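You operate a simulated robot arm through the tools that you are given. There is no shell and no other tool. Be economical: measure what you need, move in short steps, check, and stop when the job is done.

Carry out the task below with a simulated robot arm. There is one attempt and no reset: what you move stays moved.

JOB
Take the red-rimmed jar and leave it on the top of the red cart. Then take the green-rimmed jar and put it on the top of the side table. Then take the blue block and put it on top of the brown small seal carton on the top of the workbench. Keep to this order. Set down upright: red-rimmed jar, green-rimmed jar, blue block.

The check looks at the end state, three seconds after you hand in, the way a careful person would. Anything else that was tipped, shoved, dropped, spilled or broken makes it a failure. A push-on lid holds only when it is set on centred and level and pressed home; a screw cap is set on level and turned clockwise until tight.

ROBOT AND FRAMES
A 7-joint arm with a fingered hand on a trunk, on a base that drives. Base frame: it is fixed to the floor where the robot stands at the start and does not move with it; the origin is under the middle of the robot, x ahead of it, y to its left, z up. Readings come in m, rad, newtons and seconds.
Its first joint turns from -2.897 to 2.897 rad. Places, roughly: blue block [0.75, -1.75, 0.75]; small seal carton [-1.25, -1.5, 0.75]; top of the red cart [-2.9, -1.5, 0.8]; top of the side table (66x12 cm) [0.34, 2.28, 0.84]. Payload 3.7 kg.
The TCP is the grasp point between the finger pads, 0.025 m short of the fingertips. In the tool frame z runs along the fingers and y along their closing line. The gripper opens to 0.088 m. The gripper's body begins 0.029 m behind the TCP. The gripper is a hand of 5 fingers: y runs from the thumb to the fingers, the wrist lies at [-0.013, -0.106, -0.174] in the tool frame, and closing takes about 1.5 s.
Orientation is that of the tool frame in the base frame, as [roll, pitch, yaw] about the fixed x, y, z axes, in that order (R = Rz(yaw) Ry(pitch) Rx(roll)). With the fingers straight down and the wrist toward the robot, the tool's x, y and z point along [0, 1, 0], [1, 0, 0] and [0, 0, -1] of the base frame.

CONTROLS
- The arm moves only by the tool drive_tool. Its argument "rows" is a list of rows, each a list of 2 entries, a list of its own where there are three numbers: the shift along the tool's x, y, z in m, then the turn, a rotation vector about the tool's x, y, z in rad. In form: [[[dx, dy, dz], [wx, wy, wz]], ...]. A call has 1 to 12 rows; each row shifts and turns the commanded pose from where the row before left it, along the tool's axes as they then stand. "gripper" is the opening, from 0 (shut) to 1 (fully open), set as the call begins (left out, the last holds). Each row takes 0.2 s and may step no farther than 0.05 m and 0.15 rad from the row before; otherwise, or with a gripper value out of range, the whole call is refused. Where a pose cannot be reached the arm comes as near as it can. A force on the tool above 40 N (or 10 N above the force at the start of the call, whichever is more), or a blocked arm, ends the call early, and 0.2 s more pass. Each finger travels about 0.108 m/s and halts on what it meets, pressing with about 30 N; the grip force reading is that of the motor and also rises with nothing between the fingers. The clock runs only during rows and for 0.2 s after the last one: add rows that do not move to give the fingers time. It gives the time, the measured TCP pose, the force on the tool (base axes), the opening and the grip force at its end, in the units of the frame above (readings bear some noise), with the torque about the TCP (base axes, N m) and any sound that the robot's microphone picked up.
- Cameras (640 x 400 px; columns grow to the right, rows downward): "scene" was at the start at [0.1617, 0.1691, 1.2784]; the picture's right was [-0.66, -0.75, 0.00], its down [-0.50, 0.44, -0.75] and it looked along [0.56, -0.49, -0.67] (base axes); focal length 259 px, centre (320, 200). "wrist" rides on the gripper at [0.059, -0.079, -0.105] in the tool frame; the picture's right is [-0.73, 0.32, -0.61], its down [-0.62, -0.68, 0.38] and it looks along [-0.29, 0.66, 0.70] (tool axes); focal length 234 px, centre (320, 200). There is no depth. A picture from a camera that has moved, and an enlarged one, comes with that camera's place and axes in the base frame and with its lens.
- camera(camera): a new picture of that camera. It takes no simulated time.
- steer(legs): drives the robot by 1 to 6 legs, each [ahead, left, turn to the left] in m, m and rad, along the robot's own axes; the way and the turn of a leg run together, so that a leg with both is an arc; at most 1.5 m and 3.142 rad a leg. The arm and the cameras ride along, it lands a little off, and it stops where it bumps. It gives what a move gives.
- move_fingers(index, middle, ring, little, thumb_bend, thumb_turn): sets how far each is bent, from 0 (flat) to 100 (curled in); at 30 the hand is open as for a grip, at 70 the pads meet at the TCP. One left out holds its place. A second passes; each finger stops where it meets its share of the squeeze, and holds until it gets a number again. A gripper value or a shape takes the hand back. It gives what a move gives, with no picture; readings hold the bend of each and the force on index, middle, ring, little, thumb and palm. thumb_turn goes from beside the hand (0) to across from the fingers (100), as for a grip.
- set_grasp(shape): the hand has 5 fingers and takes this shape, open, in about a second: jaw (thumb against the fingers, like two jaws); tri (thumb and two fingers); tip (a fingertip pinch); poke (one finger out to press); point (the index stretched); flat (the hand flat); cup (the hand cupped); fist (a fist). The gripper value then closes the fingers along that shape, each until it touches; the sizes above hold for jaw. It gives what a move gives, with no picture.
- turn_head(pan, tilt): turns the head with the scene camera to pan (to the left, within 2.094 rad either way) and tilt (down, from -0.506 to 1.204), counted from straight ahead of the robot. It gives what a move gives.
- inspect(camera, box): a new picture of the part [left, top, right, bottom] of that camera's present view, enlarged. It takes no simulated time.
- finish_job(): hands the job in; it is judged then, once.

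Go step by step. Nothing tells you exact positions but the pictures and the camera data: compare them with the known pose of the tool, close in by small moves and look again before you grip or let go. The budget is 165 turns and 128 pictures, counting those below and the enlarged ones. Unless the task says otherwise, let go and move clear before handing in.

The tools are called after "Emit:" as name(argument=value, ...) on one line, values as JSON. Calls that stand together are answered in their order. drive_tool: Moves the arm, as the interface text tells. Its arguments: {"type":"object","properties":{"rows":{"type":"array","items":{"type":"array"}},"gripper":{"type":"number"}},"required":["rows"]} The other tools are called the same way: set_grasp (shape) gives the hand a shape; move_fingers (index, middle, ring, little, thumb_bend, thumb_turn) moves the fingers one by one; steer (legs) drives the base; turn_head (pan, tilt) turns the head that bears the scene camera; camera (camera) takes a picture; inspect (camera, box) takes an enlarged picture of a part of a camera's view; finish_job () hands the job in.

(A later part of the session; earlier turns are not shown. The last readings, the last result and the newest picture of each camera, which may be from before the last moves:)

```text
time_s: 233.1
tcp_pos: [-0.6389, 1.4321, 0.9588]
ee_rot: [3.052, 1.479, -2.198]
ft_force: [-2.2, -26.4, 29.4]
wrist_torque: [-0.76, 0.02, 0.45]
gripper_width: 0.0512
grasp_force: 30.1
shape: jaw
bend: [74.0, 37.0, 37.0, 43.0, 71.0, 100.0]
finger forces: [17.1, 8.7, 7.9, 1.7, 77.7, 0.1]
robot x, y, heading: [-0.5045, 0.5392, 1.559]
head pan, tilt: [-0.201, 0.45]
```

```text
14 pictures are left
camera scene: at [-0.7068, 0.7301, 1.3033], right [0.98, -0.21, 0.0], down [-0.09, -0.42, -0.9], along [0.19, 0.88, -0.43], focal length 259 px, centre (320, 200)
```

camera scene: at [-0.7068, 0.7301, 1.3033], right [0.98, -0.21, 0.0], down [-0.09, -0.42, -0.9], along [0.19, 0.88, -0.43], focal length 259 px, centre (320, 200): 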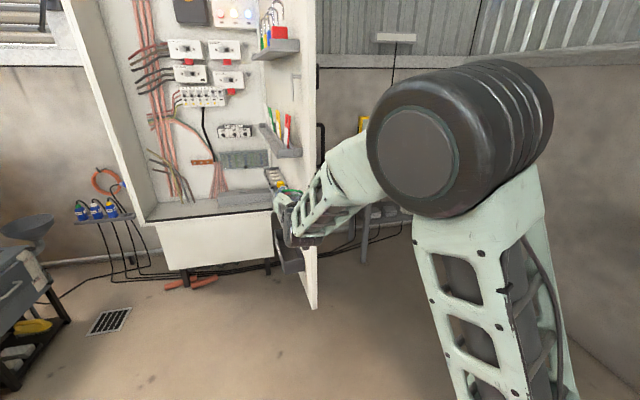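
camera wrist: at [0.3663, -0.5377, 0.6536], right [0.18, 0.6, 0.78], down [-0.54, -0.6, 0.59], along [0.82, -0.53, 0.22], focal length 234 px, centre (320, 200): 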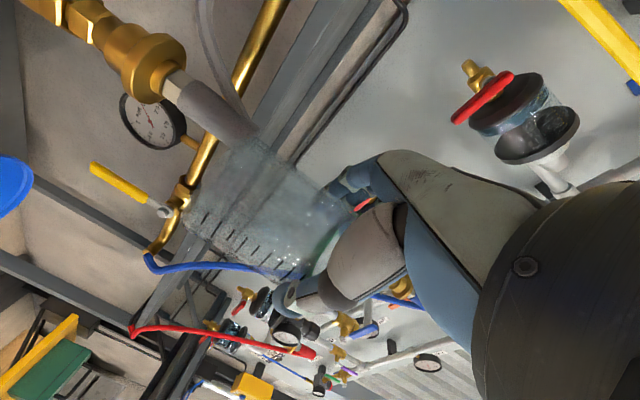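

The hand ran into the open cabinet door, which I had misjudged. Backing off right away.

Emit:
steer(legs=[[-0.2, 0, 0]])

Emit:
camera(camera="wrist")

Emit:
inspect(camera="scene", box=[180, 60, 440, 320])

```text
time_s: 234.8
tcp_pos: [-0.6416, 1.2303, 0.9562]
ee_rot: [3.07, 1.479, -2.18]
ft_force: [0.4, 0.0, -0.5]
wrist_torque: [0.02, 0.01, 0.0]
gripper_width: 0.0512
grasp_force: 30.1
shape: jaw
bend: [74.0, 38.0, 40.0, 43.0, 69.0, 100.0]
finger forces: [20.1, 9.4, 6.5, 0.1, 31.0, 0.0]
robot x, y, heading: [-0.5053, 0.3364, 1.554]
head pan, tilt: [-0.201, 0.45]
```

```text
13 pictures are left
camera wrist: at [-0.63, 1.0965, 0.9066], right [-0.55, -0.3, 0.78], down [0.81, 0.03, 0.58], along [-0.19, 0.95, 0.23], focal length 234 px, centre (320, 200)
```

wrist: 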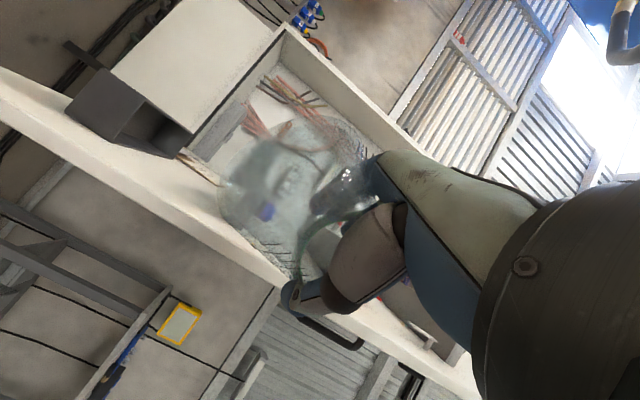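

```text
1.54 times, centred on (310, 190) of scene
camera zoom: at [-0.7101, 0.5287, 1.3031], right [0.98, -0.21, 0.0], down [-0.09, -0.43, -0.9], along [0.19, 0.88, -0.44], focal length 398 px, centre (335, 215)
```

zoom: 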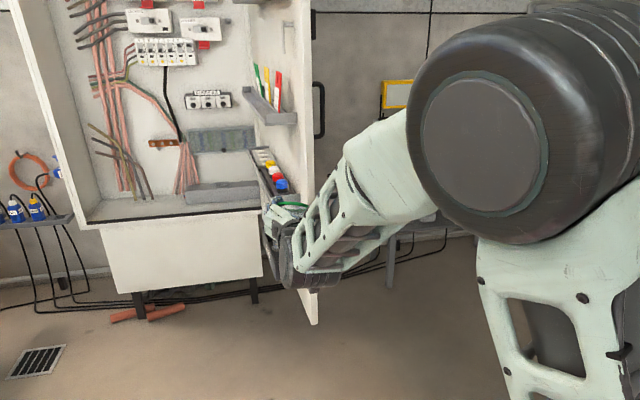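

Emit:
inspect(camera="wrist", box=[180, 90, 420, 330])

```text
1.67 times, centred on (300, 210) of wrist
camera zoom: at [-0.63, 1.0965, 0.9066], right [-0.55, -0.3, 0.78], down [0.81, 0.03, 0.58], along [-0.19, 0.95, 0.23], focal length 390 px, centre (353, 183)
```

zoom: 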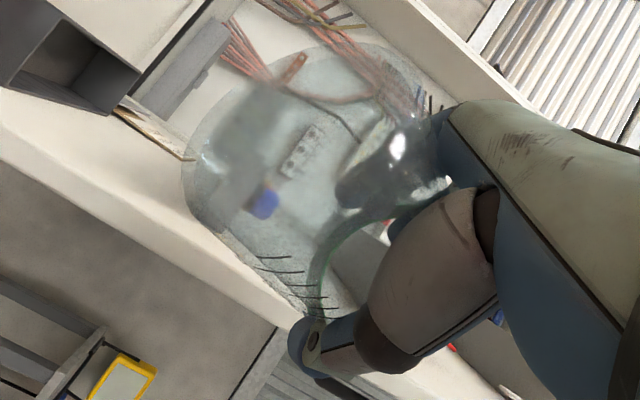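

The door's bins look intact. The jar tilted about 33° in the grip (base toward the palm). I can correct that by pitching the hand up ~18° and pressing the jar flat on the table. First move right, clear of the door, and look at the table.

Emit:
steer(legs=[[0, -0.6, 0], [0.6, 0, 0]])

Emit:
turn_head(pan=-0.3, tilt=0.4)

Emit:
camera(camera="scene")

```text
time_s: 241.2
tcp_pos: [-0.0269, 1.8242, 0.9548]
ee_rot: [3.083, 1.479, -2.17]
ft_force: [-0.4, 0.6, -0.2]
wrist_torque: [-0.01, -0.04, 0.02]
gripper_width: 0.0515
grasp_force: 30.0
shape: jaw
bend: [74.0, 38.0, 40.0, 43.0, 69.0, 100.0]
finger forces: [20.1, 9.4, 6.5, 0.0, 31.1, 0.0]
robot x, y, heading: [0.1078, 0.9262, 1.553]
head pan, tilt: [-0.201, 0.45]
```

```text
time_s: 241.8
tcp_pos: [-0.0264, 1.8227, 0.9551]
ee_rot: [3.081, 1.477, -2.17]
ft_force: [0.6, 0.2, -0.4]
wrist_torque: [-0.01, 0.0, 0.01]
gripper_width: 0.0512
grasp_force: 30.2
shape: jaw
bend: [74.0, 38.0, 40.0, 43.0, 69.0, 100.0]
finger forces: [20.1, 9.2, 6.4, 0.0, 31.1, 0.0]
robot x, y, heading: [0.106, 0.9292, 1.552]
head pan, tilt: [-0.3, 0.4]
```

```text
10 pictures are left
camera scene: at [-0.0879, 1.1208, 1.3077], right [0.95, -0.31, 0.0], down [-0.12, -0.37, -0.92], along [0.29, 0.88, -0.39], focal length 259 px, centre (320, 200)
```

scene: 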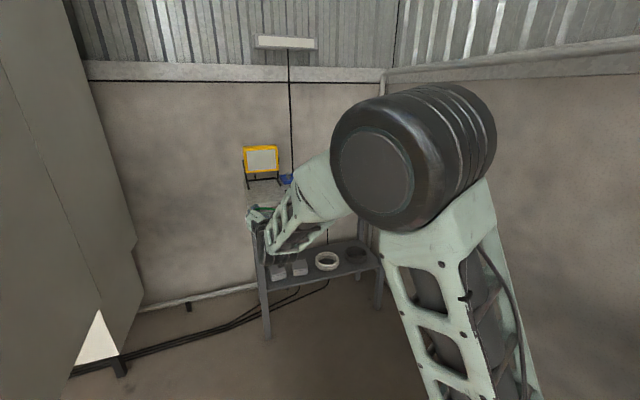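

The table's free front strip is at y≈2.22–2.34 (the lamp stands behind it). I'll pitch the hand up ~18°, then drive so the jar is above the strip at about (0.09, 2.28).

Emit:
drive_tool(rows=[[[0, 0, 0], [0, -0.105, 0]], [[0, 0, 0], [0, -0.105, 0]], [[0, 0, 0], [0, -0.105, 0]], [[0, 0, 0], [0, 0, 0]]])

Emit:
steer(legs=[[0, -0.12, 0], [0.36, 0, 0]])

Emit:
camera(camera="wrist")

```text
time_s: 242.8
tcp_pos: [-0.0266, 1.8236, 0.9563]
ee_rot: [0.024, 1.347, 1.054]
ft_force: [0.0, 0.7, 0.1]
wrist_torque: [-0.01, -0.01, 0.0]
gripper_width: 0.0512
grasp_force: 30.1
shape: jaw
bend: [74.0, 38.0, 40.0, 43.0, 69.0, 100.0]
finger forces: [20.1, 9.1, 6.3, 0.0, 31.1, 0.0]
robot x, y, heading: [0.1064, 0.9302, 1.556]
head pan, tilt: [-0.3, 0.4]
```

```text
time_s: 246.0
tcp_pos: [0.1024, 2.1826, 0.9559]
ee_rot: [0.023, 1.35, 1.05]
ft_force: [0.2, -0.1, -0.8]
wrist_torque: [0.0, 0.0, 0.0]
gripper_width: 0.0512
grasp_force: 29.9
shape: jaw
bend: [74.0, 38.0, 40.0, 43.0, 69.0, 100.0]
finger forces: [20.1, 9.2, 6.2, 0.0, 31.0, 0.0]
robot x, y, heading: [0.2325, 1.2888, 1.548]
head pan, tilt: [-0.3, 0.4]
```

```text
9 pictures are left
camera wrist: at [0.1235, 2.0673, 0.875], right [-0.66, -0.48, 0.58], down [0.71, -0.15, 0.69], along [-0.24, 0.86, 0.44], focal length 234 px, centre (320, 200)
```

wrist: 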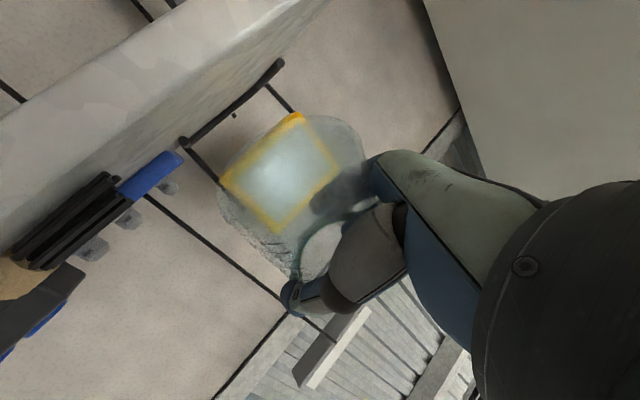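

Positioned in front of the strip, with the hand slightly below the lamp line. Advancing over the strip, then lowering gently to contact.

Emit:
steer(legs=[[0.095, 0, 0]])

Emit:
drive_tool(rows=[[[0.0098, 0, -0.0022], [0, 0, 0]], [[0.0098, 0, -0.0022], [0, 0, 0]], [[0.0098, 0, -0.0022], [0, 0, 0]], [[0.005, 0, -0.0011], [0, 0, 0]], [[0, 0, 0], [0, 0, 0]]])

```text
time_s: 247.1
tcp_pos: [0.1052, 2.2778, 0.9561]
ee_rot: [0.03, 1.349, 1.057]
ft_force: [-1.0, -0.6, -0.6]
wrist_torque: [-0.01, -0.02, 0.02]
gripper_width: 0.0511
grasp_force: 29.9
shape: jaw
bend: [74.0, 38.0, 40.0, 43.0, 69.0, 100.0]
finger forces: [20.2, 9.2, 6.3, 0.1, 31.1, 0.0]
robot x, y, heading: [0.2382, 1.3813, 1.549]
head pan, tilt: [-0.3, 0.4]
```

```text
time_s: 248.3
tcp_pos: [0.1034, 2.2782, 0.9209]
ee_rot: [0.022, 1.35, 1.049]
ft_force: [-0.6, -0.8, 0.1]
wrist_torque: [-0.01, 0.0, -0.02]
gripper_width: 0.0515
grasp_force: 30.0
shape: jaw
bend: [74.0, 38.0, 40.0, 43.0, 69.0, 100.0]
finger forces: [20.1, 9.1, 6.3, 0.1, 31.2, 0.0]
robot x, y, heading: [0.2373, 1.3814, 1.549]
head pan, tilt: [-0.3, 0.4]
```

Emit:
drive_tool(rows=[[[0.0039, 0, -0.0009], [0, 0, 0]], [[0.0039, 0, -0.0009], [0, 0, 0]], [[0.0039, 0, -0.0009], [0, 0, 0]], [[0, 0, 0], [0, 0, 0]]])

Emit:
camera(camera="wrist")

```text
time_s: 249.2
tcp_pos: [0.1025, 2.279, 0.916]
ee_rot: [0.084, 1.337, 1.11]
ft_force: [0.1, -4.9, 19.5]
wrist_torque: [-0.21, 0.12, 0.05]
gripper_width: 0.051
grasp_force: 30.2
shape: jaw
bend: [74.0, 38.0, 38.0, 43.0, 68.0, 100.0]
finger forces: [17.8, 8.6, 9.0, 1.0, 37.7, 0.0]
robot x, y, heading: [0.2361, 1.3846, 1.549]
head pan, tilt: [-0.3, 0.4]
stopped in row 4: the force on the tool passed its limit at 43 N (the readings are from after the stop); the commanded pose is now the measured one
```

```text
8 pictures are left
camera wrist: at [0.1241, 2.1642, 0.8338], right [-0.66, -0.49, 0.57], down [0.71, -0.16, 0.68], along [-0.24, 0.86, 0.46], focal length 234 px, centre (320, 200)
```

wrist: 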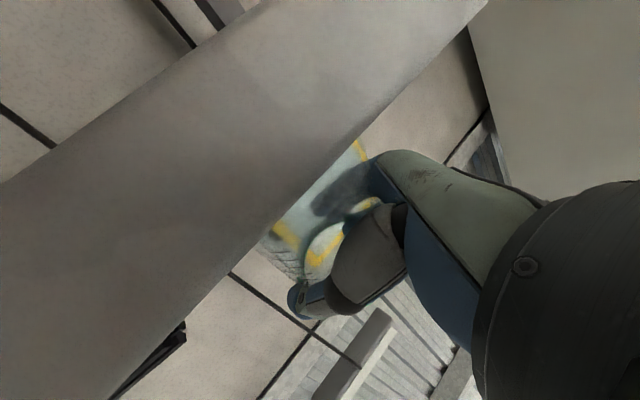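

Contact, consistent with the jar's base on the table top (≈0.85). Easing the grip in steps so the jar settles flat.

Emit:
drive_tool(rows=[[[0, 0, 0], [0, 0, 0]], [[0, 0, 0], [0, 0, 0]], [[0, 0, 0], [0, 0, 0]]], gripper=0.63)

Emit:
drive_tool(rows=[[[0, 0, 0], [0, 0, 0]], [[0, 0, 0], [0, 0, 0]], [[0, 0, 0], [0, 0, 0]]], gripper=0.72)

Emit:
camera(camera="wrist")

```text
time_s: 249.9
tcp_pos: [0.1047, 2.2783, 0.9132]
ee_rot: [0.06, 1.34, 1.087]
ft_force: [0.1, -5.2, 17.2]
wrist_torque: [-0.22, 0.11, 0.02]
gripper_width: 0.0506
grasp_force: 29.8
shape: jaw
bend: [74.0, 38.0, 35.0, 39.0, 70.0, 100.0]
finger forces: [19.2, 8.5, 9.3, 4.0, 43.4, 0.0]
robot x, y, heading: [0.2358, 1.3816, 1.548]
head pan, tilt: [-0.3, 0.4]
```

```text
time_s: 250.8
tcp_pos: [0.1021, 2.2789, 0.9132]
ee_rot: [0.065, 1.341, 1.093]
ft_force: [-1.4, -2.3, 10.4]
wrist_torque: [-0.07, 0.14, 0.06]
gripper_width: 0.0638
grasp_force: 0.1
shape: jaw
bend: [27.0, 36.0, 33.0, 36.0, 56.0, 100.0]
finger forces: [0.2, 0.7, 4.9, 1.6, 4.4, 0.1]
robot x, y, heading: [0.234, 1.3825, 1.55]
head pan, tilt: [-0.3, 0.4]
```

```text
7 pictures are left
camera wrist: at [0.1242, 2.1636, 0.8316], right [-0.66, -0.49, 0.57], down [0.71, -0.16, 0.69], along [-0.24, 0.86, 0.45], focal length 234 px, centre (320, 200)
```

wrist: 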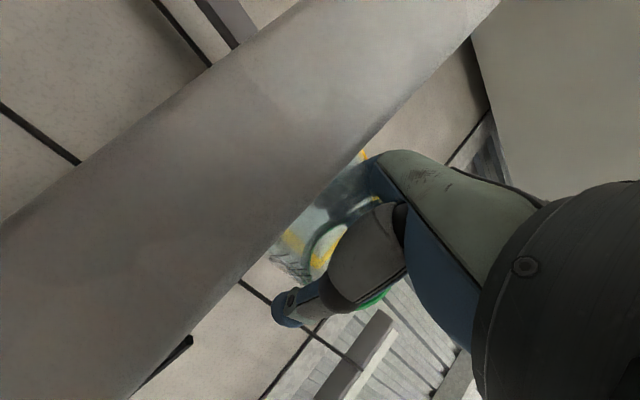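

Emit:
drive_tool(rows=[[[0, 0, 0], [0, 0, 0]], [[0, 0, 0], [0, 0, 0]], [[0, 0, 0], [0, 0, 0]], [[0, 0, 0], [0, 0, 0]]], gripper=1.0)

Emit:
inspect(camera="wrist", box=[220, 120, 440, 340])

```text
time_s: 251.8
tcp_pos: [0.1024, 2.2789, 0.9132]
ee_rot: [0.056, 1.341, 1.083]
ft_force: [0.6, -0.3, 0.5]
wrist_torque: [0.01, -0.01, 0.0]
gripper_width: 0.0878
grasp_force: 0.1
shape: jaw
bend: [29.0, 30.0, 30.0, 30.0, 30.0, 97.0]
finger forces: [2.0, 0.0, 0.1, 0.1, 2.0, 0.0]
robot x, y, heading: [0.2367, 1.3848, 1.552]
head pan, tilt: [-0.3, 0.4]
```

```text
1.82 times, centred on (330, 230) of wrist
camera zoom: at [0.1243, 2.1639, 0.8314], right [-0.66, -0.49, 0.57], down [0.71, -0.16, 0.69], along [-0.24, 0.86, 0.45], focal length 426 px, centre (302, 146)
```

zoom: 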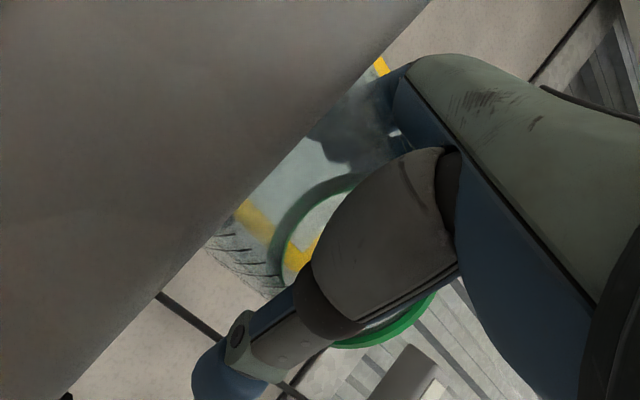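

The jar stands upright on the table, with index and thumb still lightly touching it. I'll spread those wider before withdrawing.

Emit:
move_fingers(index=5, middle=10, ring=10, little=10, thumb_bend=5)

Emit:
drive_tool(rows=[[[-0.002, 0, -0.006], [0, 0, 0]], [[-0.0024, 0, -0.01], [0, 0, 0]], [[0, 0, 0], [0, 0, 0]]])

```text
time_s: 252.8
tcp_pos: [0.1034, 2.2797, 0.9134]
ee_rot: [0.058, 1.341, 1.085]
ft_force: [-1.2, 0.1, 0.6]
wrist_torque: [0.01, 0.01, -0.03]
gripper_width: 0.1262
grasp_force: 0.0
shape: fingers
bend: [5.0, 10.0, 10.0, 10.0, 5.0, 98.0]
finger forces: [0.0, 0.1, 0.0, 0.0, 0.0, 0.1]
robot x, y, heading: [0.2385, 1.3816, 1.549]
head pan, tilt: [-0.3, 0.4]
```

```text
time_s: 253.6
tcp_pos: [0.0939, 2.2645, 0.9128]
ee_rot: [0.055, 1.342, 1.082]
ft_force: [0.7, 0.0, -0.9]
wrist_torque: [0.04, 0.01, -0.03]
gripper_width: 0.1266
grasp_force: 0.0
shape: fingers
bend: [5.0, 10.0, 10.0, 10.0, 5.0, 98.0]
finger forces: [0.1, 0.0, 0.1, 0.0, 0.1, 0.1]
robot x, y, heading: [0.2371, 1.3826, 1.551]
head pan, tilt: [-0.3, 0.4]
```

Clear of the jar. Withdrawing horizontally along the hand's axis, then backing the base away.

Emit:
drive_tool(rows=[[[-0.0043, 0, -0.0195], [0, 0, 0]], [[-0.0043, 0, -0.0195], [0, 0, 0]], [[-0.0043, 0, -0.0195], [0, 0, 0]], [[-0.0043, 0, -0.0195], [0, 0, 0]], [[-0.0043, 0, -0.0195], [0, 0, 0]], [[-0.0043, 0, -0.0195], [0, 0, 0]], [[0, 0, 0], [0, 0, 0]]])

Emit:
steer(legs=[[-0.35, 0, 0]])

Emit:
turn_head(pan=-0.12, tilt=0.4)

Emit:
inspect(camera="wrist", box=[0, 0, 420, 400])

```text
time_s: 255.2
tcp_pos: [0.0331, 2.1627, 0.9129]
ee_rot: [0.056, 1.342, 1.082]
ft_force: [-0.1, 0.1, 0.3]
wrist_torque: [0.0, -0.01, 0.01]
gripper_width: 0.1261
grasp_force: 0.0
shape: fingers
bend: [5.0, 10.0, 10.0, 10.0, 5.0, 98.0]
finger forces: [0.0, 0.1, 0.0, 0.0, 0.0, 0.0]
robot x, y, heading: [0.238, 1.3825, 1.551]
head pan, tilt: [-0.3, 0.4]
```

```text
time_s: 257.4
tcp_pos: [0.0242, 1.8089, 0.913]
ee_rot: [0.053, 1.341, 1.083]
ft_force: [-1.0, 0.2, -1.7]
wrist_torque: [0.03, 0.02, -0.03]
gripper_width: 0.1264
grasp_force: 0.0
shape: fingers
bend: [5.0, 10.0, 10.0, 10.0, 5.0, 98.0]
finger forces: [0.0, 0.1, 0.0, 0.0, 0.1, 0.0]
robot x, y, heading: [0.2258, 1.0339, 1.552]
head pan, tilt: [-0.3, 0.4]
```

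```text
time_s: 258.1
tcp_pos: [0.0244, 1.8085, 0.9138]
ee_rot: [0.066, 1.341, 1.095]
ft_force: [0.8, 1.5, -0.2]
wrist_torque: [0.0, -0.05, -0.04]
gripper_width: 0.1262
grasp_force: 0.0
shape: fingers
bend: [5.0, 10.0, 10.0, 10.0, 5.0, 98.0]
finger forces: [0.1, 0.0, 0.1, 0.0, 0.0, 0.0]
robot x, y, heading: [0.229, 1.0267, 1.556]
head pan, tilt: [-0.12, 0.4]
```

```text
1.00 times, centred on (210, 200) of wrist (not enlarged: the box is as wide or as high as the picture)
camera zoom: at [0.0455, 1.694, 0.8311], right [-0.66, -0.49, 0.57], down [0.71, -0.16, 0.69], along [-0.24, 0.86, 0.45], focal length 234 px, centre (430, 200)
```

zoom: 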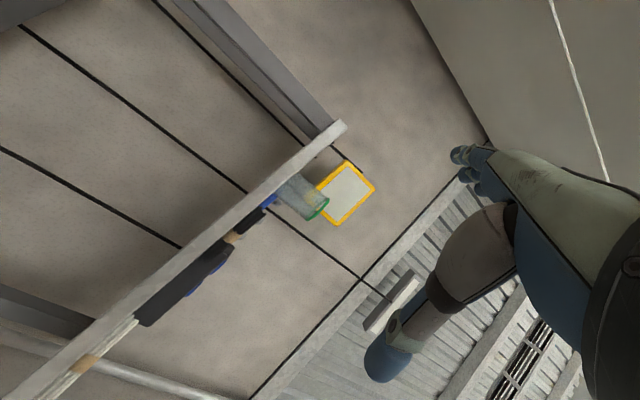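

The green jar stands upright on the side table. Now the blue block: I'll return the hand to the vertical, raise it, back out and turn around toward the area beyond the workbench.

Emit:
set_grasp(shape="jaw")

Emit:
drive_tool(rows=[[[0, 0, 0], [0, 0.149, 0]], [[0, 0, 0], [0, 0.149, 0]], [[0, 0, 0], [0, 0.149, 0]], [[0, 0, 0], [0, 0.149, 0]], [[0, 0, 0], [0, 0.149, 0]], [[0, 0, 0], [0, 0.149, 0]], [[0, 0, 0], [0, 0.149, 0]], [[0, 0, 0], [0, 0.149, 0]], [[0, 0, 0], [0, 0.149, 0]], [[0, 0, 0], [0, 0.149, 0]], [[0, 0, 0], [0, 0.149, 0]], [[0, 0, 0], [0, 0.149, 0]]])

Emit:
drive_tool(rows=[[[0, 0, 0], [0, 0, 0.15]], [[0, 0, 0], [0, 0, 0.15]], [[0, 0, 0], [0, 0, 0.15]], [[0, 0, 0], [0, 0, 0.15]], [[0, 0, 0], [0, 0, 0.15]], [[0, 0, 0], [0, 0, 0.15]], [[0, 0, 0], [0, 0, 0.15]], [[0, 0, -0.05], [0, 0, 0]], [[0, 0, -0.05], [0, 0, 0]], [[0, 0, -0.05], [0, 0, 0]], [[0, 0, -0.05], [0, 0, 0]], [[0, 0, -0.05], [0, 0, 0]]])

```text
time_s: 259.1
tcp_pos: [0.024, 1.809, 0.9126]
ee_rot: [0.06, 1.341, 1.09]
ft_force: [-0.3, -0.3, 0.7]
wrist_torque: [0.0, 0.0, -0.04]
gripper_width: 0.0883
grasp_force: 0.0
shape: jaw
bend: [30.0, 30.0, 30.0, 30.0, 30.0, 98.0]
finger forces: [0.1, 0.0, 0.0, 0.1, 0.1, 0.0]
robot x, y, heading: [0.2303, 1.0261, 1.549]
head pan, tilt: [-0.12, 0.4]
```

```text
time_s: 261.6
tcp_pos: [0.0186, 1.8088, 0.9004]
ee_rot: [-3.128, 0.067, -2.104]
ft_force: [0.4, 0.3, 0.0]
wrist_torque: [0.0, 0.0, -0.02]
gripper_width: 0.0881
grasp_force: 0.1
shape: jaw
bend: [30.0, 30.0, 30.0, 30.0, 30.0, 98.0]
finger forces: [0.0, 0.0, 0.0, 0.1, 0.1, 0.1]
out of reach, approached as far as the arm can: row 9
robot x, y, heading: [0.2296, 1.0294, 1.554]
head pan, tilt: [-0.12, 0.4]
```

```text
time_s: 264.2
tcp_pos: [0.0105, 1.7973, 1.148]
ee_rot: [3.092, 0.047, 3.123]
ft_force: [-0.2, -0.2, -0.4]
wrist_torque: [-0.01, 0.01, 0.03]
gripper_width: 0.0881
grasp_force: 0.0
shape: jaw
bend: [30.0, 30.0, 30.0, 30.0, 30.0, 98.0]
finger forces: [0.0, 0.0, 0.1, 0.0, 0.0, 0.0]
robot x, y, heading: [0.2303, 1.034, 1.552]
head pan, tilt: [-0.12, 0.4]
```

Emit:
drive_tool(rows=[[[0, 0, -0.03], [0.049, 0.047, 0]], [[0, 0, -0.03], [0, 0, 0]], [[0, 0, -0.02], [0, 0, 0]]])

Emit:
steer(legs=[[-0.7, 0, 0], [0, 0.45, 0], [0, 0, 2.07], [0, 0, 2.07], [0.49, -0.97, 0]])

Emit:
turn_head(pan=0.0, tilt=0.5)

Emit:
camera(camera="scene")

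```text
time_s: 265.1
tcp_pos: [0.0092, 1.7938, 1.2299]
ee_rot: [3.138, -0.005, 3.126]
ft_force: [0.2, -0.9, 0.4]
wrist_torque: [0.01, 0.0, 0.01]
gripper_width: 0.0882
grasp_force: 0.1
shape: jaw
bend: [30.0, 30.0, 30.0, 30.0, 30.0, 98.0]
finger forces: [0.0, 0.0, 0.0, 0.0, 0.0, 0.0]
robot x, y, heading: [0.2287, 1.0296, 1.553]
head pan, tilt: [-0.12, 0.4]
```

```text
time_s: 267.2
tcp_pos: [-0.0543, 1.5682, 1.2285]
ee_rot: [3.138, -0.003, -3.097]
ft_force: [0.3, 0.0, -1.1]
wrist_torque: [0.01, -0.02, 0.0]
gripper_width: 0.0881
grasp_force: 0.0
shape: jaw
bend: [30.0, 30.0, 30.0, 30.0, 30.0, 98.0]
finger forces: [0.0, 0.0, 0.0, 0.0, 0.1, 0.0]
robot x, y, heading: [0.2121, 0.8186, 1.61]
head pan, tilt: [-0.12, 0.4]
stopped in leg 1: the robot was blocked; the commanded pose is now the measured one
```

```text
time_s: 267.8
tcp_pos: [-0.0532, 1.5679, 1.2282]
ee_rot: [3.135, -0.003, -3.098]
ft_force: [-0.4, 0.2, -1.1]
wrist_torque: [0.03, 0.01, -0.04]
gripper_width: 0.0883
grasp_force: 0.1
shape: jaw
bend: [30.0, 30.0, 30.0, 30.0, 30.0, 98.0]
finger forces: [0.0, 0.0, 0.0, 0.1, 0.0, 0.0]
robot x, y, heading: [0.2105, 0.8143, 1.614]
head pan, tilt: [0.0, 0.499]
```

```text
4 pictures are left
camera scene: at [-0.0222, 0.9993, 1.2986], right [1.0, 0.04, 0.0], down [0.02, -0.48, -0.88], along [-0.04, 0.88, -0.48], focal length 259 px, centre (320, 200)
```

scene: 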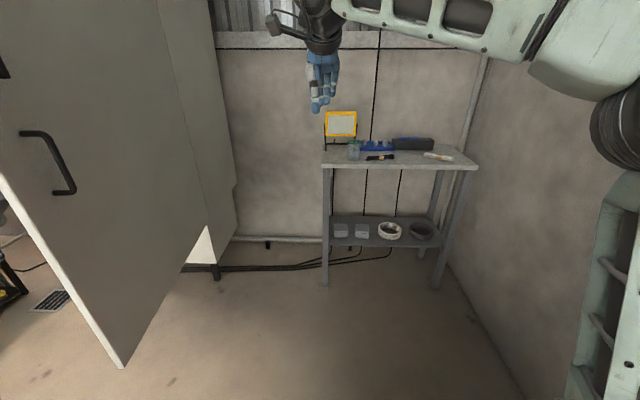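

The base bumped something behind (the end of the gas shelf). I'll go left first, keeping clear of the cabinet door, then back and turn.

Emit:
steer(legs=[[0, 0.2, 0], [-0.5, 0, 0], [0, 0.15, 0], [0, 0, 1.73], [0, 0, 1.74], [0.808, -0.432, 0]])

Emit:
turn_head(pan=0.4, tilt=0.45)

```text
time_s: 285.8
tcp_pos: [0.2921, -1.2257, 1.2293]
ee_rot: [3.136, -0.003, 0.389]
ft_force: [0.8, -0.3, -0.1]
wrist_torque: [-0.01, -0.01, -0.01]
gripper_width: 0.0877
grasp_force: 0.0
shape: jaw
bend: [30.0, 30.0, 30.0, 30.0, 30.0, 98.0]
finger forces: [0.0, 0.1, 0.1, 0.1, 0.1, 0.0]
robot x, y, heading: [-0.216, -0.6084, -1.179]
head pan, tilt: [0.0, 0.499]
```

```text
time_s: 286.7
tcp_pos: [0.2899, -1.2251, 1.2292]
ee_rot: [3.137, -0.004, 0.391]
ft_force: [0.3, 0.0, 0.9]
wrist_torque: [0.02, 0.02, -0.05]
gripper_width: 0.088
grasp_force: 0.1
shape: jaw
bend: [30.0, 30.0, 30.0, 30.0, 30.0, 98.0]
finger forces: [0.0, 0.0, 0.0, 0.0, 0.0, 0.1]
robot x, y, heading: [-0.2143, -0.6083, -1.176]
head pan, tilt: [0.4, 0.45]
```

Emit:
camera(camera="scene")

```text
3 pictures are left
camera scene: at [0.0969, -0.6825, 1.303], right [-0.7, -0.71, 0.0], down [-0.31, 0.31, -0.9], along [0.64, -0.63, -0.44], focal length 259 px, centre (320, 200)
```

scene: 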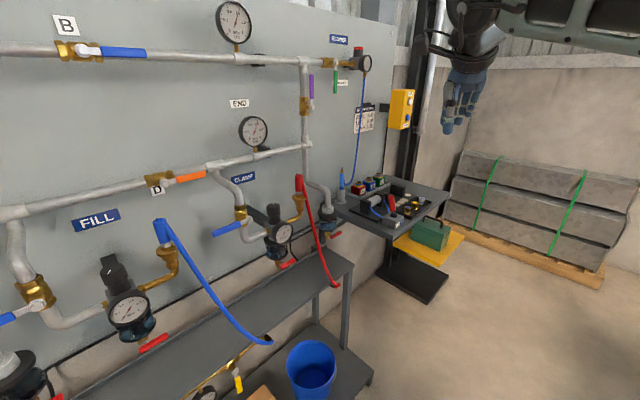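

I see the small bench beyond the gas wall with coloured items. One enlarged look to find the blue block.

Emit:
inspect(camera="scene", box=[330, 160, 458, 240])

```text
5.00 times, centred on (394, 200) of scene
camera zoom: at [0.0969, -0.6825, 1.303], right [-0.7, -0.71, 0.0], down [-0.31, 0.31, -0.9], along [0.64, -0.63, -0.44], focal length 1293 px, centre (-50, 200)
```

zoom: 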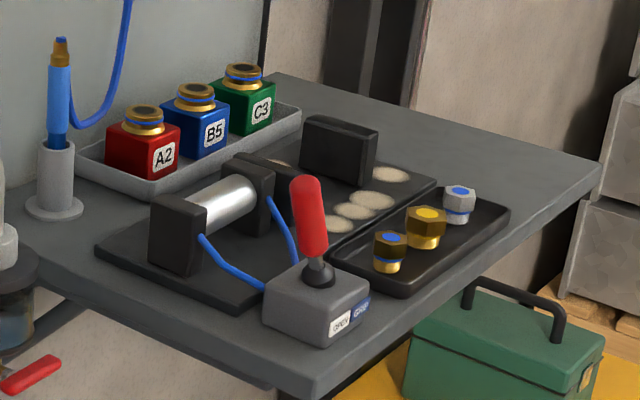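

The blue block is "B5" (with a brass nut on top), in the tray between A2 and C3; the row runs along y at x≈0.8. I'll drive to face that bench from the west.

Emit:
steer(legs=[[1.03, -0.414, 0], [0, 0, 1.176], [0.1, 0, 0]])

```text
time_s: 296.1
tcp_pos: [0.6586, -1.4944, 1.2295]
ee_rot: [3.135, -0.004, 1.572]
ft_force: [-0.1, -0.5, -0.1]
wrist_torque: [-0.01, -0.01, 0.01]
gripper_width: 0.0879
grasp_force: 0.0
shape: jaw
bend: [30.0, 30.0, 30.0, 30.0, 30.0, 98.0]
finger forces: [0.0, 0.0, 0.0, 0.1, 0.0, 0.1]
robot x, y, heading: [-0.1044, -1.7249, -0.001]
head pan, tilt: [0.4, 0.45]
```

Emit:
drive_tool(rows=[[[-0.0323, 0.006, 0.0328], [0, 0, 0]], [[-0.0323, 0.006, 0.0328], [0, 0, 0]], [[-0.0323, 0.006, 0.0328], [0, 0, 0]], [[-0.0323, 0.006, 0.0328], [0, 0, 0]], [[-0.0323, 0.006, 0.0328], [0, 0, 0]], [[-0.0323, 0.006, 0.0328], [0, 0, 0]], [[-0.0323, 0.006, 0.0328], [0, 0, 0]], [[0, 0, 0], [0, 0, 0]]])

Emit:
camera(camera="wrist")

```text
time_s: 297.9
tcp_pos: [0.7, -1.7194, 0.9975]
ee_rot: [3.137, -0.003, 1.571]
ft_force: [0.4, -0.7, 0.4]
wrist_torque: [0.01, -0.01, 0.0]
gripper_width: 0.0879
grasp_force: 0.0
shape: jaw
bend: [30.0, 30.0, 30.0, 30.0, 30.0, 98.0]
finger forces: [0.1, 0.1, 0.0, 0.0, 0.1, 0.0]
robot x, y, heading: [-0.1015, -1.7269, -0.007]
head pan, tilt: [0.4, 0.45]
```

```text
1 pictures are left
camera wrist: at [0.6216, -1.6604, 1.1027], right [0.32, -0.73, 0.61], down [-0.68, -0.62, -0.39], along [0.66, -0.29, -0.69], focal length 234 px, centre (320, 200)
```

wrist: 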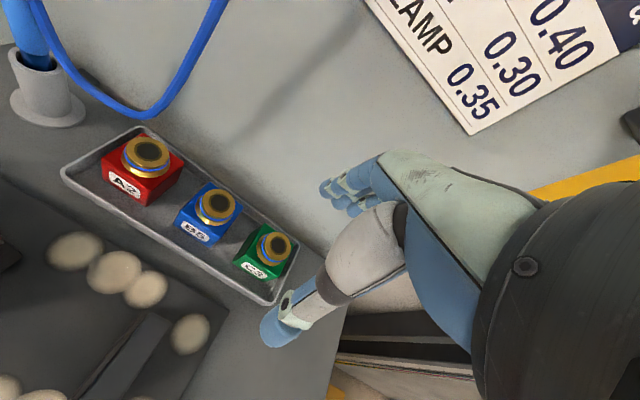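

Both views put the B5 nut top at (0.7515, −1.656, 0.853), with the row spacing ~8 cm. I'll centre the jaws over it (closing along x) and descend, palm stopping just above the nut.

Emit:
drive_tool(rows=[[[0.0287, 0.0258, 0.01], [0, 0, 0]], [[0.0287, 0.0257, 0.01], [0, 0, 0]], [[0, 0, 0.03], [0, 0, 0]], [[0, 0, 0.03], [0, 0, 0]], [[0, 0, 0.03], [0, 0, 0]], [[0, 0, 0.02], [0, 0, 0]], [[0, 0, 0.02], [0, 0, 0]], [[0, 0, 0.01], [0, 0, 0]], [[0, 0, 0], [0, 0, 0]]])

```text
time_s: 299.9
tcp_pos: [0.7527, -1.6603, 0.8393]
ee_rot: [3.135, -0.003, 1.57]
ft_force: [-2.6, -0.1, 3.3]
wrist_torque: [-0.01, 0.19, -0.02]
gripper_width: 0.0881
grasp_force: 0.2
shape: jaw
bend: [30.0, 30.0, 30.0, 30.0, 23.0, 97.0]
finger forces: [0.1, 0.0, 0.0, 0.0, 4.0, 0.1]
robot x, y, heading: [-0.1012, -1.7248, 0.004]
head pan, tilt: [0.4, 0.45]
```

The thumb is resting on the tray lip. I'll raise slightly, narrow the opening so thumb and fingers come inside the tray, then go down.

Emit:
drive_tool(rows=[[[0, 0, -0.015], [0, 0, 0]], [[0, 0, 0], [0, 0, 0]], [[0, 0, 0], [0, 0, 0]], [[0, 0, 0], [0, 0, 0]]], gripper=0.72)

Emit:
drive_tool(rows=[[[0, 0, 0.01], [0, 0, 0]], [[0, 0, 0.008], [0, 0, 0]], [[0, 0, 0.006], [0, 0, 0]], [[0, 0, 0], [0, 0, 0]]])

```text
time_s: 300.9
tcp_pos: [0.7535, -1.6613, 0.8533]
ee_rot: [3.136, -0.004, 1.571]
ft_force: [0.1, 0.1, -3.4]
wrist_torque: [-0.03, 0.01, -0.02]
gripper_width: 0.0448
grasp_force: 30.4
shape: jaw
bend: [74.0, 43.0, 41.0, 46.0, 67.0, 99.0]
finger forces: [15.5, 9.1, 3.3, 0.0, 27.9, 0.0]
robot x, y, heading: [-0.1018, -1.7261, -0.001]
head pan, tilt: [0.4, 0.45]
```

```text
time_s: 301.5
tcp_pos: [0.7556, -1.6601, 0.8429]
ee_rot: [3.125, -0.004, 1.57]
ft_force: [-3.9, -3.3, 23.3]
wrist_torque: [-0.03, 0.22, -0.05]
gripper_width: 0.0457
grasp_force: 30.5
shape: jaw
bend: [75.0, 44.0, 45.0, 46.0, 69.0, 99.0]
finger forces: [15.7, 8.6, 5.3, 0.1, 31.5, 0.0]
robot x, y, heading: [-0.1107, -1.7268, 0.002]
head pan, tilt: [0.4, 0.45]
stopped in row 3: the force on the tool passed its limit at 46 N (the readings are from after the stop); the commanded pose is now the measured one
```

It turns out the hand closed fully onto the block (width 45 mm) and lifted it slightly; lowering just pressed it back on the tray. The grip is firm, so lift and check the load.

Emit:
drive_tool(rows=[[[0, 0, -0.01], [0, 0, 0]], [[0, 0, -0.01], [0, 0, 0]], [[0, 0, -0.015], [0, 0, 0]], [[0, 0, -0.02], [0, 0, 0]], [[0, 0, 0], [0, 0, 0]]])

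```text
time_s: 302.7
tcp_pos: [0.7541, -1.6617, 0.8968]
ee_rot: [3.129, -0.005, 1.571]
ft_force: [-0.7, 0.2, -2.6]
wrist_torque: [-0.04, -0.01, 0.01]
gripper_width: 0.0448
grasp_force: 30.0
shape: jaw
bend: [74.0, 44.0, 49.0, 46.0, 69.0, 99.0]
finger forces: [15.7, 8.9, 3.6, 0.0, 27.0, 0.0]
robot x, y, heading: [-0.1031, -1.7284, 0.003]
head pan, tilt: [0.4, 0.45]
```

The block is held (≈2.6 N load). Raise it high, back off, turn around and line up with the workbench's east end, arm to the right so the head camera can see the carton.

Emit:
drive_tool(rows=[[[0, 0, -0.04], [0, 0, 0]], [[0, 0, -0.05], [0, 0, 0]], [[0, 0, -0.05], [0, 0, 0]], [[0, 0, -0.05], [0, 0, 0]], [[0, 0, -0.05], [0, 0, 0]], [[0, 0, -0.05], [0, 0, 0]], [[0, 0, -0.04], [0, 0, 0]], [[0, 0, 0], [0, 0, 0]]])

Emit:
steer(legs=[[-0.12, 0, 0], [0, 0, 1.57], [0, 0, 1.57], [0.1, -0.38, 0]])

Emit:
turn_head(pan=-0.15, tilt=0.6)

```text
time_s: 304.5
tcp_pos: [0.7503, -1.6623, 1.2246]
ee_rot: [3.128, -0.003, 1.571]
ft_force: [-1.0, 0.3, -2.8]
wrist_torque: [-0.02, 0.0, 0.02]
gripper_width: 0.045
grasp_force: 29.8
shape: jaw
bend: [74.0, 44.0, 49.0, 46.0, 69.0, 99.0]
finger forces: [15.8, 8.8, 3.3, 0.0, 26.9, 0.0]
robot x, y, heading: [-0.1026, -1.7282, -0.001]
head pan, tilt: [0.4, 0.45]
```

```text
time_s: 315.4
tcp_pos: [-1.1735, -1.4016, 1.2258]
ee_rot: [3.127, -0.004, -1.579]
ft_force: [0.1, 0.0, -2.7]
wrist_torque: [-0.03, -0.01, 0.03]
gripper_width: 0.044
grasp_force: 30.4
shape: jaw
bend: [74.0, 44.0, 50.0, 46.0, 70.0, 99.0]
finger forces: [15.6, 8.9, 2.7, 0.1, 25.5, 0.1]
robot x, y, heading: [-0.3186, -1.3442, 3.13]
head pan, tilt: [0.4, 0.45]
```

```text
time_s: 316.4
tcp_pos: [-1.1733, -1.4006, 1.2264]
ee_rot: [3.128, -0.005, -1.579]
ft_force: [0.2, 0.3, -3.2]
wrist_torque: [0.0, -0.01, 0.0]
gripper_width: 0.0438
grasp_force: 30.3
shape: jaw
bend: [74.0, 44.0, 50.0, 46.0, 70.0, 99.0]
finger forces: [15.8, 9.0, 2.7, 0.1, 25.6, 0.0]
robot x, y, heading: [-0.3197, -1.3453, 3.125]
head pan, tilt: [-0.15, 0.6]
```

Everything depends on my last picture now; the arm is off to the side. Taking a 1.6× view of the bench area.

Emit:
inspect(camera="scene", box=[120, 60, 520, 310])

```text
1.60 times, centred on (320, 185) of scene
camera zoom: at [-0.5106, -1.5553, 1.2895], right [0.16, 0.99, 0.0], down [0.56, -0.09, -0.83], along [-0.81, 0.13, -0.56], focal length 414 px, centre (320, 224)
```

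zoom: 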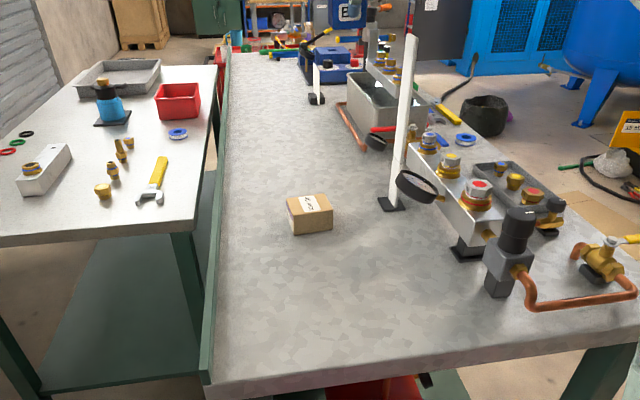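

The carton is clear: top face centred at about (−1.143, −1.471), top z≈0.90, about 5×7 cm, and the space above is free. Moving the block over it, then lowering.

Emit:
drive_tool(rows=[[[0.032, -0.014, 0], [0, 0, 0]], [[0.0322, -0.0145, 0], [0, 0, 0]], [[0, 0, 0.04], [0, 0, 0]], [[0, 0, 0.04], [0, 0, 0]], [[0, 0, 0.04], [0, 0, 0]], [[0, 0, 0.04], [0, 0, 0]], [[0, 0, 0.04], [0, 0, 0]], [[0, 0, 0], [0, 0, 0]]])

```text
time_s: 318.2
tcp_pos: [-1.1482, -1.467, 1.0246]
ee_rot: [3.125, -0.004, -1.578]
ft_force: [1.0, -0.1, -2.4]
wrist_torque: [-0.02, -0.02, 0.0]
gripper_width: 0.0439
grasp_force: 29.9
shape: jaw
bend: [74.0, 44.0, 50.0, 46.0, 70.0, 99.0]
finger forces: [15.8, 9.0, 2.5, 0.0, 25.5, 0.0]
robot x, y, heading: [-0.3202, -1.3451, 3.13]
head pan, tilt: [-0.15, 0.6]
```

Emit:
drive_tool(rows=[[[-0.002, -0.003, 0.015], [0, 0, 0]], [[0, 0, 0.015], [0, 0, 0]], [[0, 0, 0.006], [0, 0, 0]], [[0, 0, 0.005], [0, 0, 0]], [[0, 0, 0], [0, 0, 0]]])

Emit:
drive_tool(rows=[[[0, 0, 0.004], [0, 0, 0]], [[0, 0, 0.004], [0, 0, 0]], [[0, 0, 0.003], [0, 0, 0]], [[0, 0, 0], [0, 0, 0]]])

```text
time_s: 319.4
tcp_pos: [-1.1451, -1.4648, 0.984]
ee_rot: [3.127, -0.005, -1.579]
ft_force: [0.8, 0.7, -2.4]
wrist_torque: [0.0, -0.01, 0.02]
gripper_width: 0.044
grasp_force: 30.3
shape: jaw
bend: [74.0, 44.0, 50.0, 46.0, 70.0, 99.0]
finger forces: [15.9, 9.1, 2.5, 0.0, 25.4, 0.0]
robot x, y, heading: [-0.3185, -1.3448, 3.131]
head pan, tilt: [-0.15, 0.6]
```

```text
time_s: 320.4
tcp_pos: [-1.1453, -1.4645, 0.9725]
ee_rot: [3.128, -0.006, -1.579]
ft_force: [-0.6, 0.9, -2.1]
wrist_torque: [0.06, -0.02, -0.04]
gripper_width: 0.0441
grasp_force: 30.0
shape: jaw
bend: [74.0, 44.0, 50.0, 46.0, 70.0, 99.0]
finger forces: [15.9, 9.1, 2.4, 0.0, 25.5, 0.0]
robot x, y, heading: [-0.3213, -1.3456, 3.13]
head pan, tilt: [-0.15, 0.6]
```

No contact yet. Continuing in 2 mm steps.

Emit:
drive_tool(rows=[[[0, 0, 0.002], [0, 0, 0]], [[0, 0, 0.002], [0, 0, 0]], [[0, 0, 0.002], [0, 0, 0]], [[0, 0, 0], [0, 0, 0]]])

```text
time_s: 321.4
tcp_pos: [-1.1457, -1.4655, 0.9668]
ee_rot: [3.128, -0.005, -1.58]
ft_force: [0.0, 0.5, -3.1]
wrist_torque: [0.04, -0.01, 0.02]
gripper_width: 0.0441
grasp_force: 30.3
shape: jaw
bend: [74.0, 44.0, 50.0, 46.0, 70.0, 99.0]
finger forces: [16.0, 9.1, 2.6, 0.0, 25.3, 0.0]
robot x, y, heading: [-0.3219, -1.3474, 3.13]
head pan, tilt: [-0.15, 0.6]
```

Emit:
drive_tool(rows=[[[0, 0, 0.002], [0, 0, 0]], [[0, 0, 0.002], [0, 0, 0]], [[0, 0, 0], [0, 0, 0]]])

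Emit:
drive_tool(rows=[[[0, 0, 0.002], [0, 0, 0]], [[0, 0, 0], [0, 0, 0]]])

```text
time_s: 322.2
tcp_pos: [-1.1457, -1.4652, 0.9628]
ee_rot: [3.127, -0.003, -1.579]
ft_force: [0.3, -0.8, -2.5]
wrist_torque: [0.03, 0.02, 0.01]
gripper_width: 0.0444
grasp_force: 29.8
shape: jaw
bend: [74.0, 44.0, 50.0, 46.0, 70.0, 99.0]
finger forces: [15.9, 9.1, 2.5, 0.1, 25.4, 0.0]
robot x, y, heading: [-0.3203, -1.3462, 3.132]
head pan, tilt: [-0.15, 0.6]
```

```text
time_s: 322.8
tcp_pos: [-1.1458, -1.4642, 0.9615]
ee_rot: [3.128, -0.004, -1.579]
ft_force: [-0.3, 0.4, -2.4]
wrist_torque: [0.04, 0.01, 0.03]
gripper_width: 0.0441
grasp_force: 30.0
shape: jaw
bend: [74.0, 44.0, 50.0, 46.0, 70.0, 99.0]
finger forces: [15.8, 9.1, 2.4, 0.1, 25.4, 0.0]
robot x, y, heading: [-0.3184, -1.3469, 3.128]
head pan, tilt: [-0.15, 0.6]
```

Emit:
drive_tool(rows=[[[0, 0, 0.002], [0, 0, 0]], [[0, 0, 0.002], [0, 0, 0]], [[0, 0, 0], [0, 0, 0]]])

Emit:
drive_tool(rows=[[[0, 0, 0.002], [0, 0, 0]], [[0, 0, 0.001], [0, 0, 0]], [[0, 0, 0], [0, 0, 0]]])

```text
time_s: 323.6
tcp_pos: [-1.1451, -1.4641, 0.9585]
ee_rot: [3.127, -0.003, -1.581]
ft_force: [0.1, -0.3, -3.5]
wrist_torque: [0.04, 0.0, 0.0]
gripper_width: 0.044
grasp_force: 29.5
shape: jaw
bend: [74.0, 44.0, 50.0, 46.0, 70.0, 99.0]
finger forces: [15.9, 9.1, 2.5, 0.1, 25.3, 0.0]
robot x, y, heading: [-0.3159, -1.346, 3.128]
head pan, tilt: [-0.15, 0.6]
```

```text
time_s: 324.4
tcp_pos: [-1.1453, -1.465, 0.9536]
ee_rot: [3.128, -0.004, -1.58]
ft_force: [0.0, 0.3, -2.2]
wrist_torque: [0.03, 0.02, 0.0]
gripper_width: 0.0439
grasp_force: 29.9
shape: jaw
bend: [74.0, 44.0, 50.0, 46.0, 70.0, 99.0]
finger forces: [15.9, 9.0, 2.6, 0.1, 25.3, 0.1]
robot x, y, heading: [-0.3219, -1.3436, 3.13]
head pan, tilt: [-0.15, 0.6]
```

Emit:
drive_tool(rows=[[[0, 0, 0.002], [0, 0, 0]], [[0, 0, 0.002], [0, 0, 0]], [[0, 0, 0], [0, 0, 0]]])

Emit:
drive_tool(rows=[[[0, 0, 0.002], [0, 0, 0]], [[0, 0, 0.002], [0, 0, 0]], [[0, 0, 0], [0, 0, 0]]])

```text
time_s: 325.2
tcp_pos: [-1.1453, -1.465, 0.95]
ee_rot: [3.129, -0.004, -1.579]
ft_force: [-0.2, 0.6, -2.8]
wrist_torque: [0.03, 0.0, 0.0]
gripper_width: 0.0443
grasp_force: 30.1
shape: jaw
bend: [74.0, 44.0, 50.0, 46.0, 70.0, 99.0]
finger forces: [16.0, 9.1, 2.4, 0.0, 25.4, 0.0]
robot x, y, heading: [-0.3188, -1.3474, 3.132]
head pan, tilt: [-0.15, 0.6]
```

```text
time_s: 326.0
tcp_pos: [-1.1464, -1.4652, 0.9463]
ee_rot: [3.128, -0.004, -1.581]
ft_force: [-0.1, 0.3, -2.7]
wrist_torque: [-0.01, 0.02, 0.03]
gripper_width: 0.0439
grasp_force: 29.9
shape: jaw
bend: [74.0, 44.0, 50.0, 46.0, 70.0, 99.0]
finger forces: [15.9, 9.1, 2.5, 0.1, 25.3, 0.0]
robot x, y, heading: [-0.318, -1.3439, 3.127]
head pan, tilt: [-0.15, 0.6]
```

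Emit:
drive_tool(rows=[[[0, 0, 0.002], [0, 0, 0]], [[0, 0, 0.002], [0, 0, 0]], [[0, 0, 0], [0, 0, 0]]])

Emit:
drive_tool(rows=[[[0, 0, 0.002], [0, 0, 0]], [[0, 0, 0.001], [0, 0, 0]], [[0, 0, 0], [0, 0, 0]]])

```text
time_s: 326.8
tcp_pos: [-1.1457, -1.465, 0.9422]
ee_rot: [3.128, -0.003, -1.58]
ft_force: [0.7, -0.2, -2.7]
wrist_torque: [0.01, 0.0, -0.02]
gripper_width: 0.044
grasp_force: 30.5
shape: jaw
bend: [74.0, 44.0, 50.0, 46.0, 70.0, 99.0]
finger forces: [15.9, 9.1, 2.5, 0.0, 25.4, 0.1]
robot x, y, heading: [-0.3224, -1.348, 3.132]
head pan, tilt: [-0.15, 0.6]
```

```text
time_s: 327.6
tcp_pos: [-1.1461, -1.4636, 0.9399]
ee_rot: [3.125, -0.004, -1.581]
ft_force: [0.4, 0.3, -3.3]
wrist_torque: [0.01, -0.01, 0.03]
gripper_width: 0.0437
grasp_force: 30.1
shape: jaw
bend: [74.0, 44.0, 50.0, 46.0, 70.0, 99.0]
finger forces: [16.0, 9.1, 2.6, 0.0, 25.4, 0.1]
robot x, y, heading: [-0.32, -1.3444, 3.128]
head pan, tilt: [-0.15, 0.6]
```

Emit:
drive_tool(rows=[[[0, 0, 0.002], [0, 0, 0]], [[0, 0, 0.001], [0, 0, 0]], [[0, 0, 0], [0, 0, 0]]])

Emit:
drive_tool(rows=[[[0, 0, 0.002], [0, 0, 0]], [[0, 0, 0.001], [0, 0, 0]], [[0, 0, 0], [0, 0, 0]]])

```text
time_s: 328.4
tcp_pos: [-1.1462, -1.464, 0.9361]
ee_rot: [3.129, -0.004, -1.579]
ft_force: [-0.4, 0.2, 1.0]
wrist_torque: [-0.01, -0.01, -0.03]
gripper_width: 0.0439
grasp_force: 30.0
shape: jaw
bend: [74.0, 44.0, 50.0, 46.0, 71.0, 99.0]
finger forces: [16.1, 9.3, 3.0, 0.0, 25.9, 0.1]
robot x, y, heading: [-0.3217, -1.3463, 3.133]
head pan, tilt: [-0.15, 0.6]
```

```text
time_s: 329.2
tcp_pos: [-1.146, -1.4654, 0.9338]
ee_rot: [3.124, -0.004, -1.579]
ft_force: [0.3, 2.4, 22.9]
wrist_torque: [0.05, 0.07, -0.01]
gripper_width: 0.0444
grasp_force: 29.9
shape: jaw
bend: [74.0, 44.0, 50.0, 46.0, 71.0, 100.0]
finger forces: [17.3, 10.0, 3.6, 0.1, 28.3, 0.0]
robot x, y, heading: [-0.3207, -1.3456, 3.127]
head pan, tilt: [-0.15, 0.6]
```

Contact at the expected height for the carton top, with almost no torque, so it's centred. Relieve the pressure and release gradually.

Emit:
drive_tool(rows=[[[0, 0, -0.002], [0, 0, 0]], [[0, 0, 0], [0, 0, 0]]])

Emit:
drive_tool(rows=[[[0, 0, 0], [0, 0, 0]], [[0, 0, 0], [0, 0, 0]], [[0, 0, 0], [0, 0, 0]]], gripper=0.8)

Emit:
drive_tool(rows=[[[0, 0, 0], [0, 0, 0]], [[0, 0, 0], [0, 0, 0]], [[0, 0, 0], [0, 0, 0]]], gripper=1.0)

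```text
time_s: 329.8
tcp_pos: [-1.1458, -1.465, 0.9364]
ee_rot: [3.129, -0.003, -1.58]
ft_force: [-2.0, 0.0, 11.6]
wrist_torque: [-0.05, 0.04, -0.01]
gripper_width: 0.0444
grasp_force: 29.7
shape: jaw
bend: [74.0, 44.0, 50.0, 46.0, 71.0, 100.0]
finger forces: [17.7, 9.9, 3.1, 0.0, 27.1, 0.0]
robot x, y, heading: [-0.3234, -1.3462, 3.129]
head pan, tilt: [-0.15, 0.6]
```

```text
time_s: 330.6
tcp_pos: [-1.1468, -1.4645, 0.9349]
ee_rot: [3.129, -0.003, -1.579]
ft_force: [0.6, 0.4, -0.5]
wrist_torque: [-0.01, -0.01, 0.0]
gripper_width: 0.07
grasp_force: 0.0
shape: jaw
bend: [27.0, 34.0, 32.0, 33.0, 49.0, 99.0]
finger forces: [0.0, 0.1, 0.0, 0.0, 0.0, 0.0]
robot x, y, heading: [-0.3197, -1.3473, 3.129]
head pan, tilt: [-0.15, 0.6]
```

```text
time_s: 331.4
tcp_pos: [-1.1466, -1.4649, 0.9342]
ee_rot: [3.127, -0.004, -1.58]
ft_force: [-0.3, 0.3, -0.1]
wrist_torque: [0.0, -0.03, 0.01]
gripper_width: 0.0877
grasp_force: 0.0
shape: jaw
bend: [30.0, 30.0, 30.0, 30.0, 30.0, 98.0]
finger forces: [0.0, 0.0, 0.1, 0.0, 0.1, 0.0]
robot x, y, heading: [-0.3166, -1.3455, 3.132]
head pan, tilt: [-0.15, 0.6]
```

The block is released cleanly with no residual contact and no sound of a fall. Lifting straight up and backing clear.

Emit:
drive_tool(rows=[[[0, 0, -0.01], [0, 0, 0]], [[0, 0, -0.015], [0, 0, 0]], [[0, 0, -0.025], [0, 0, 0]], [[0, 0, -0.04], [0, 0, 0]], [[0, 0, -0.04], [0, 0, 0]], [[0, 0, -0.04], [0, 0, 0]], [[0, 0, -0.04], [0, 0, 0]], [[0, 0, -0.04], [0, 0, 0]], [[0, 0, 0], [0, 0, 0]]])

Emit:
steer(legs=[[-0.25, 0, 0]])

```text
time_s: 333.4
tcp_pos: [-1.1412, -1.4644, 1.1859]
ee_rot: [3.126, -0.004, -1.58]
ft_force: [-1.3, -1.3, -0.5]
wrist_torque: [0.02, 0.0, -0.01]
gripper_width: 0.0879
grasp_force: 0.0
shape: jaw
bend: [30.0, 30.0, 30.0, 30.0, 30.0, 98.0]
finger forces: [0.0, 0.0, 0.0, 0.1, 0.0, 0.0]
robot x, y, heading: [-0.3161, -1.3432, 3.123]
head pan, tilt: [-0.15, 0.6]
```

```text
time_s: 335.2
tcp_pos: [-0.8937, -1.4644, 1.1856]
ee_rot: [3.129, -0.003, -1.583]
ft_force: [0.3, -0.1, 0.2]
wrist_torque: [0.01, -0.01, 0.0]
gripper_width: 0.0877
grasp_force: 0.2
shape: jaw
bend: [30.0, 30.0, 30.0, 30.0, 30.0, 98.0]
finger forces: [0.0, 0.0, 0.1, 0.0, 0.0, 0.0]
robot x, y, heading: [-0.0738, -1.3466, 3.124]
head pan, tilt: [-0.15, 0.6]
```

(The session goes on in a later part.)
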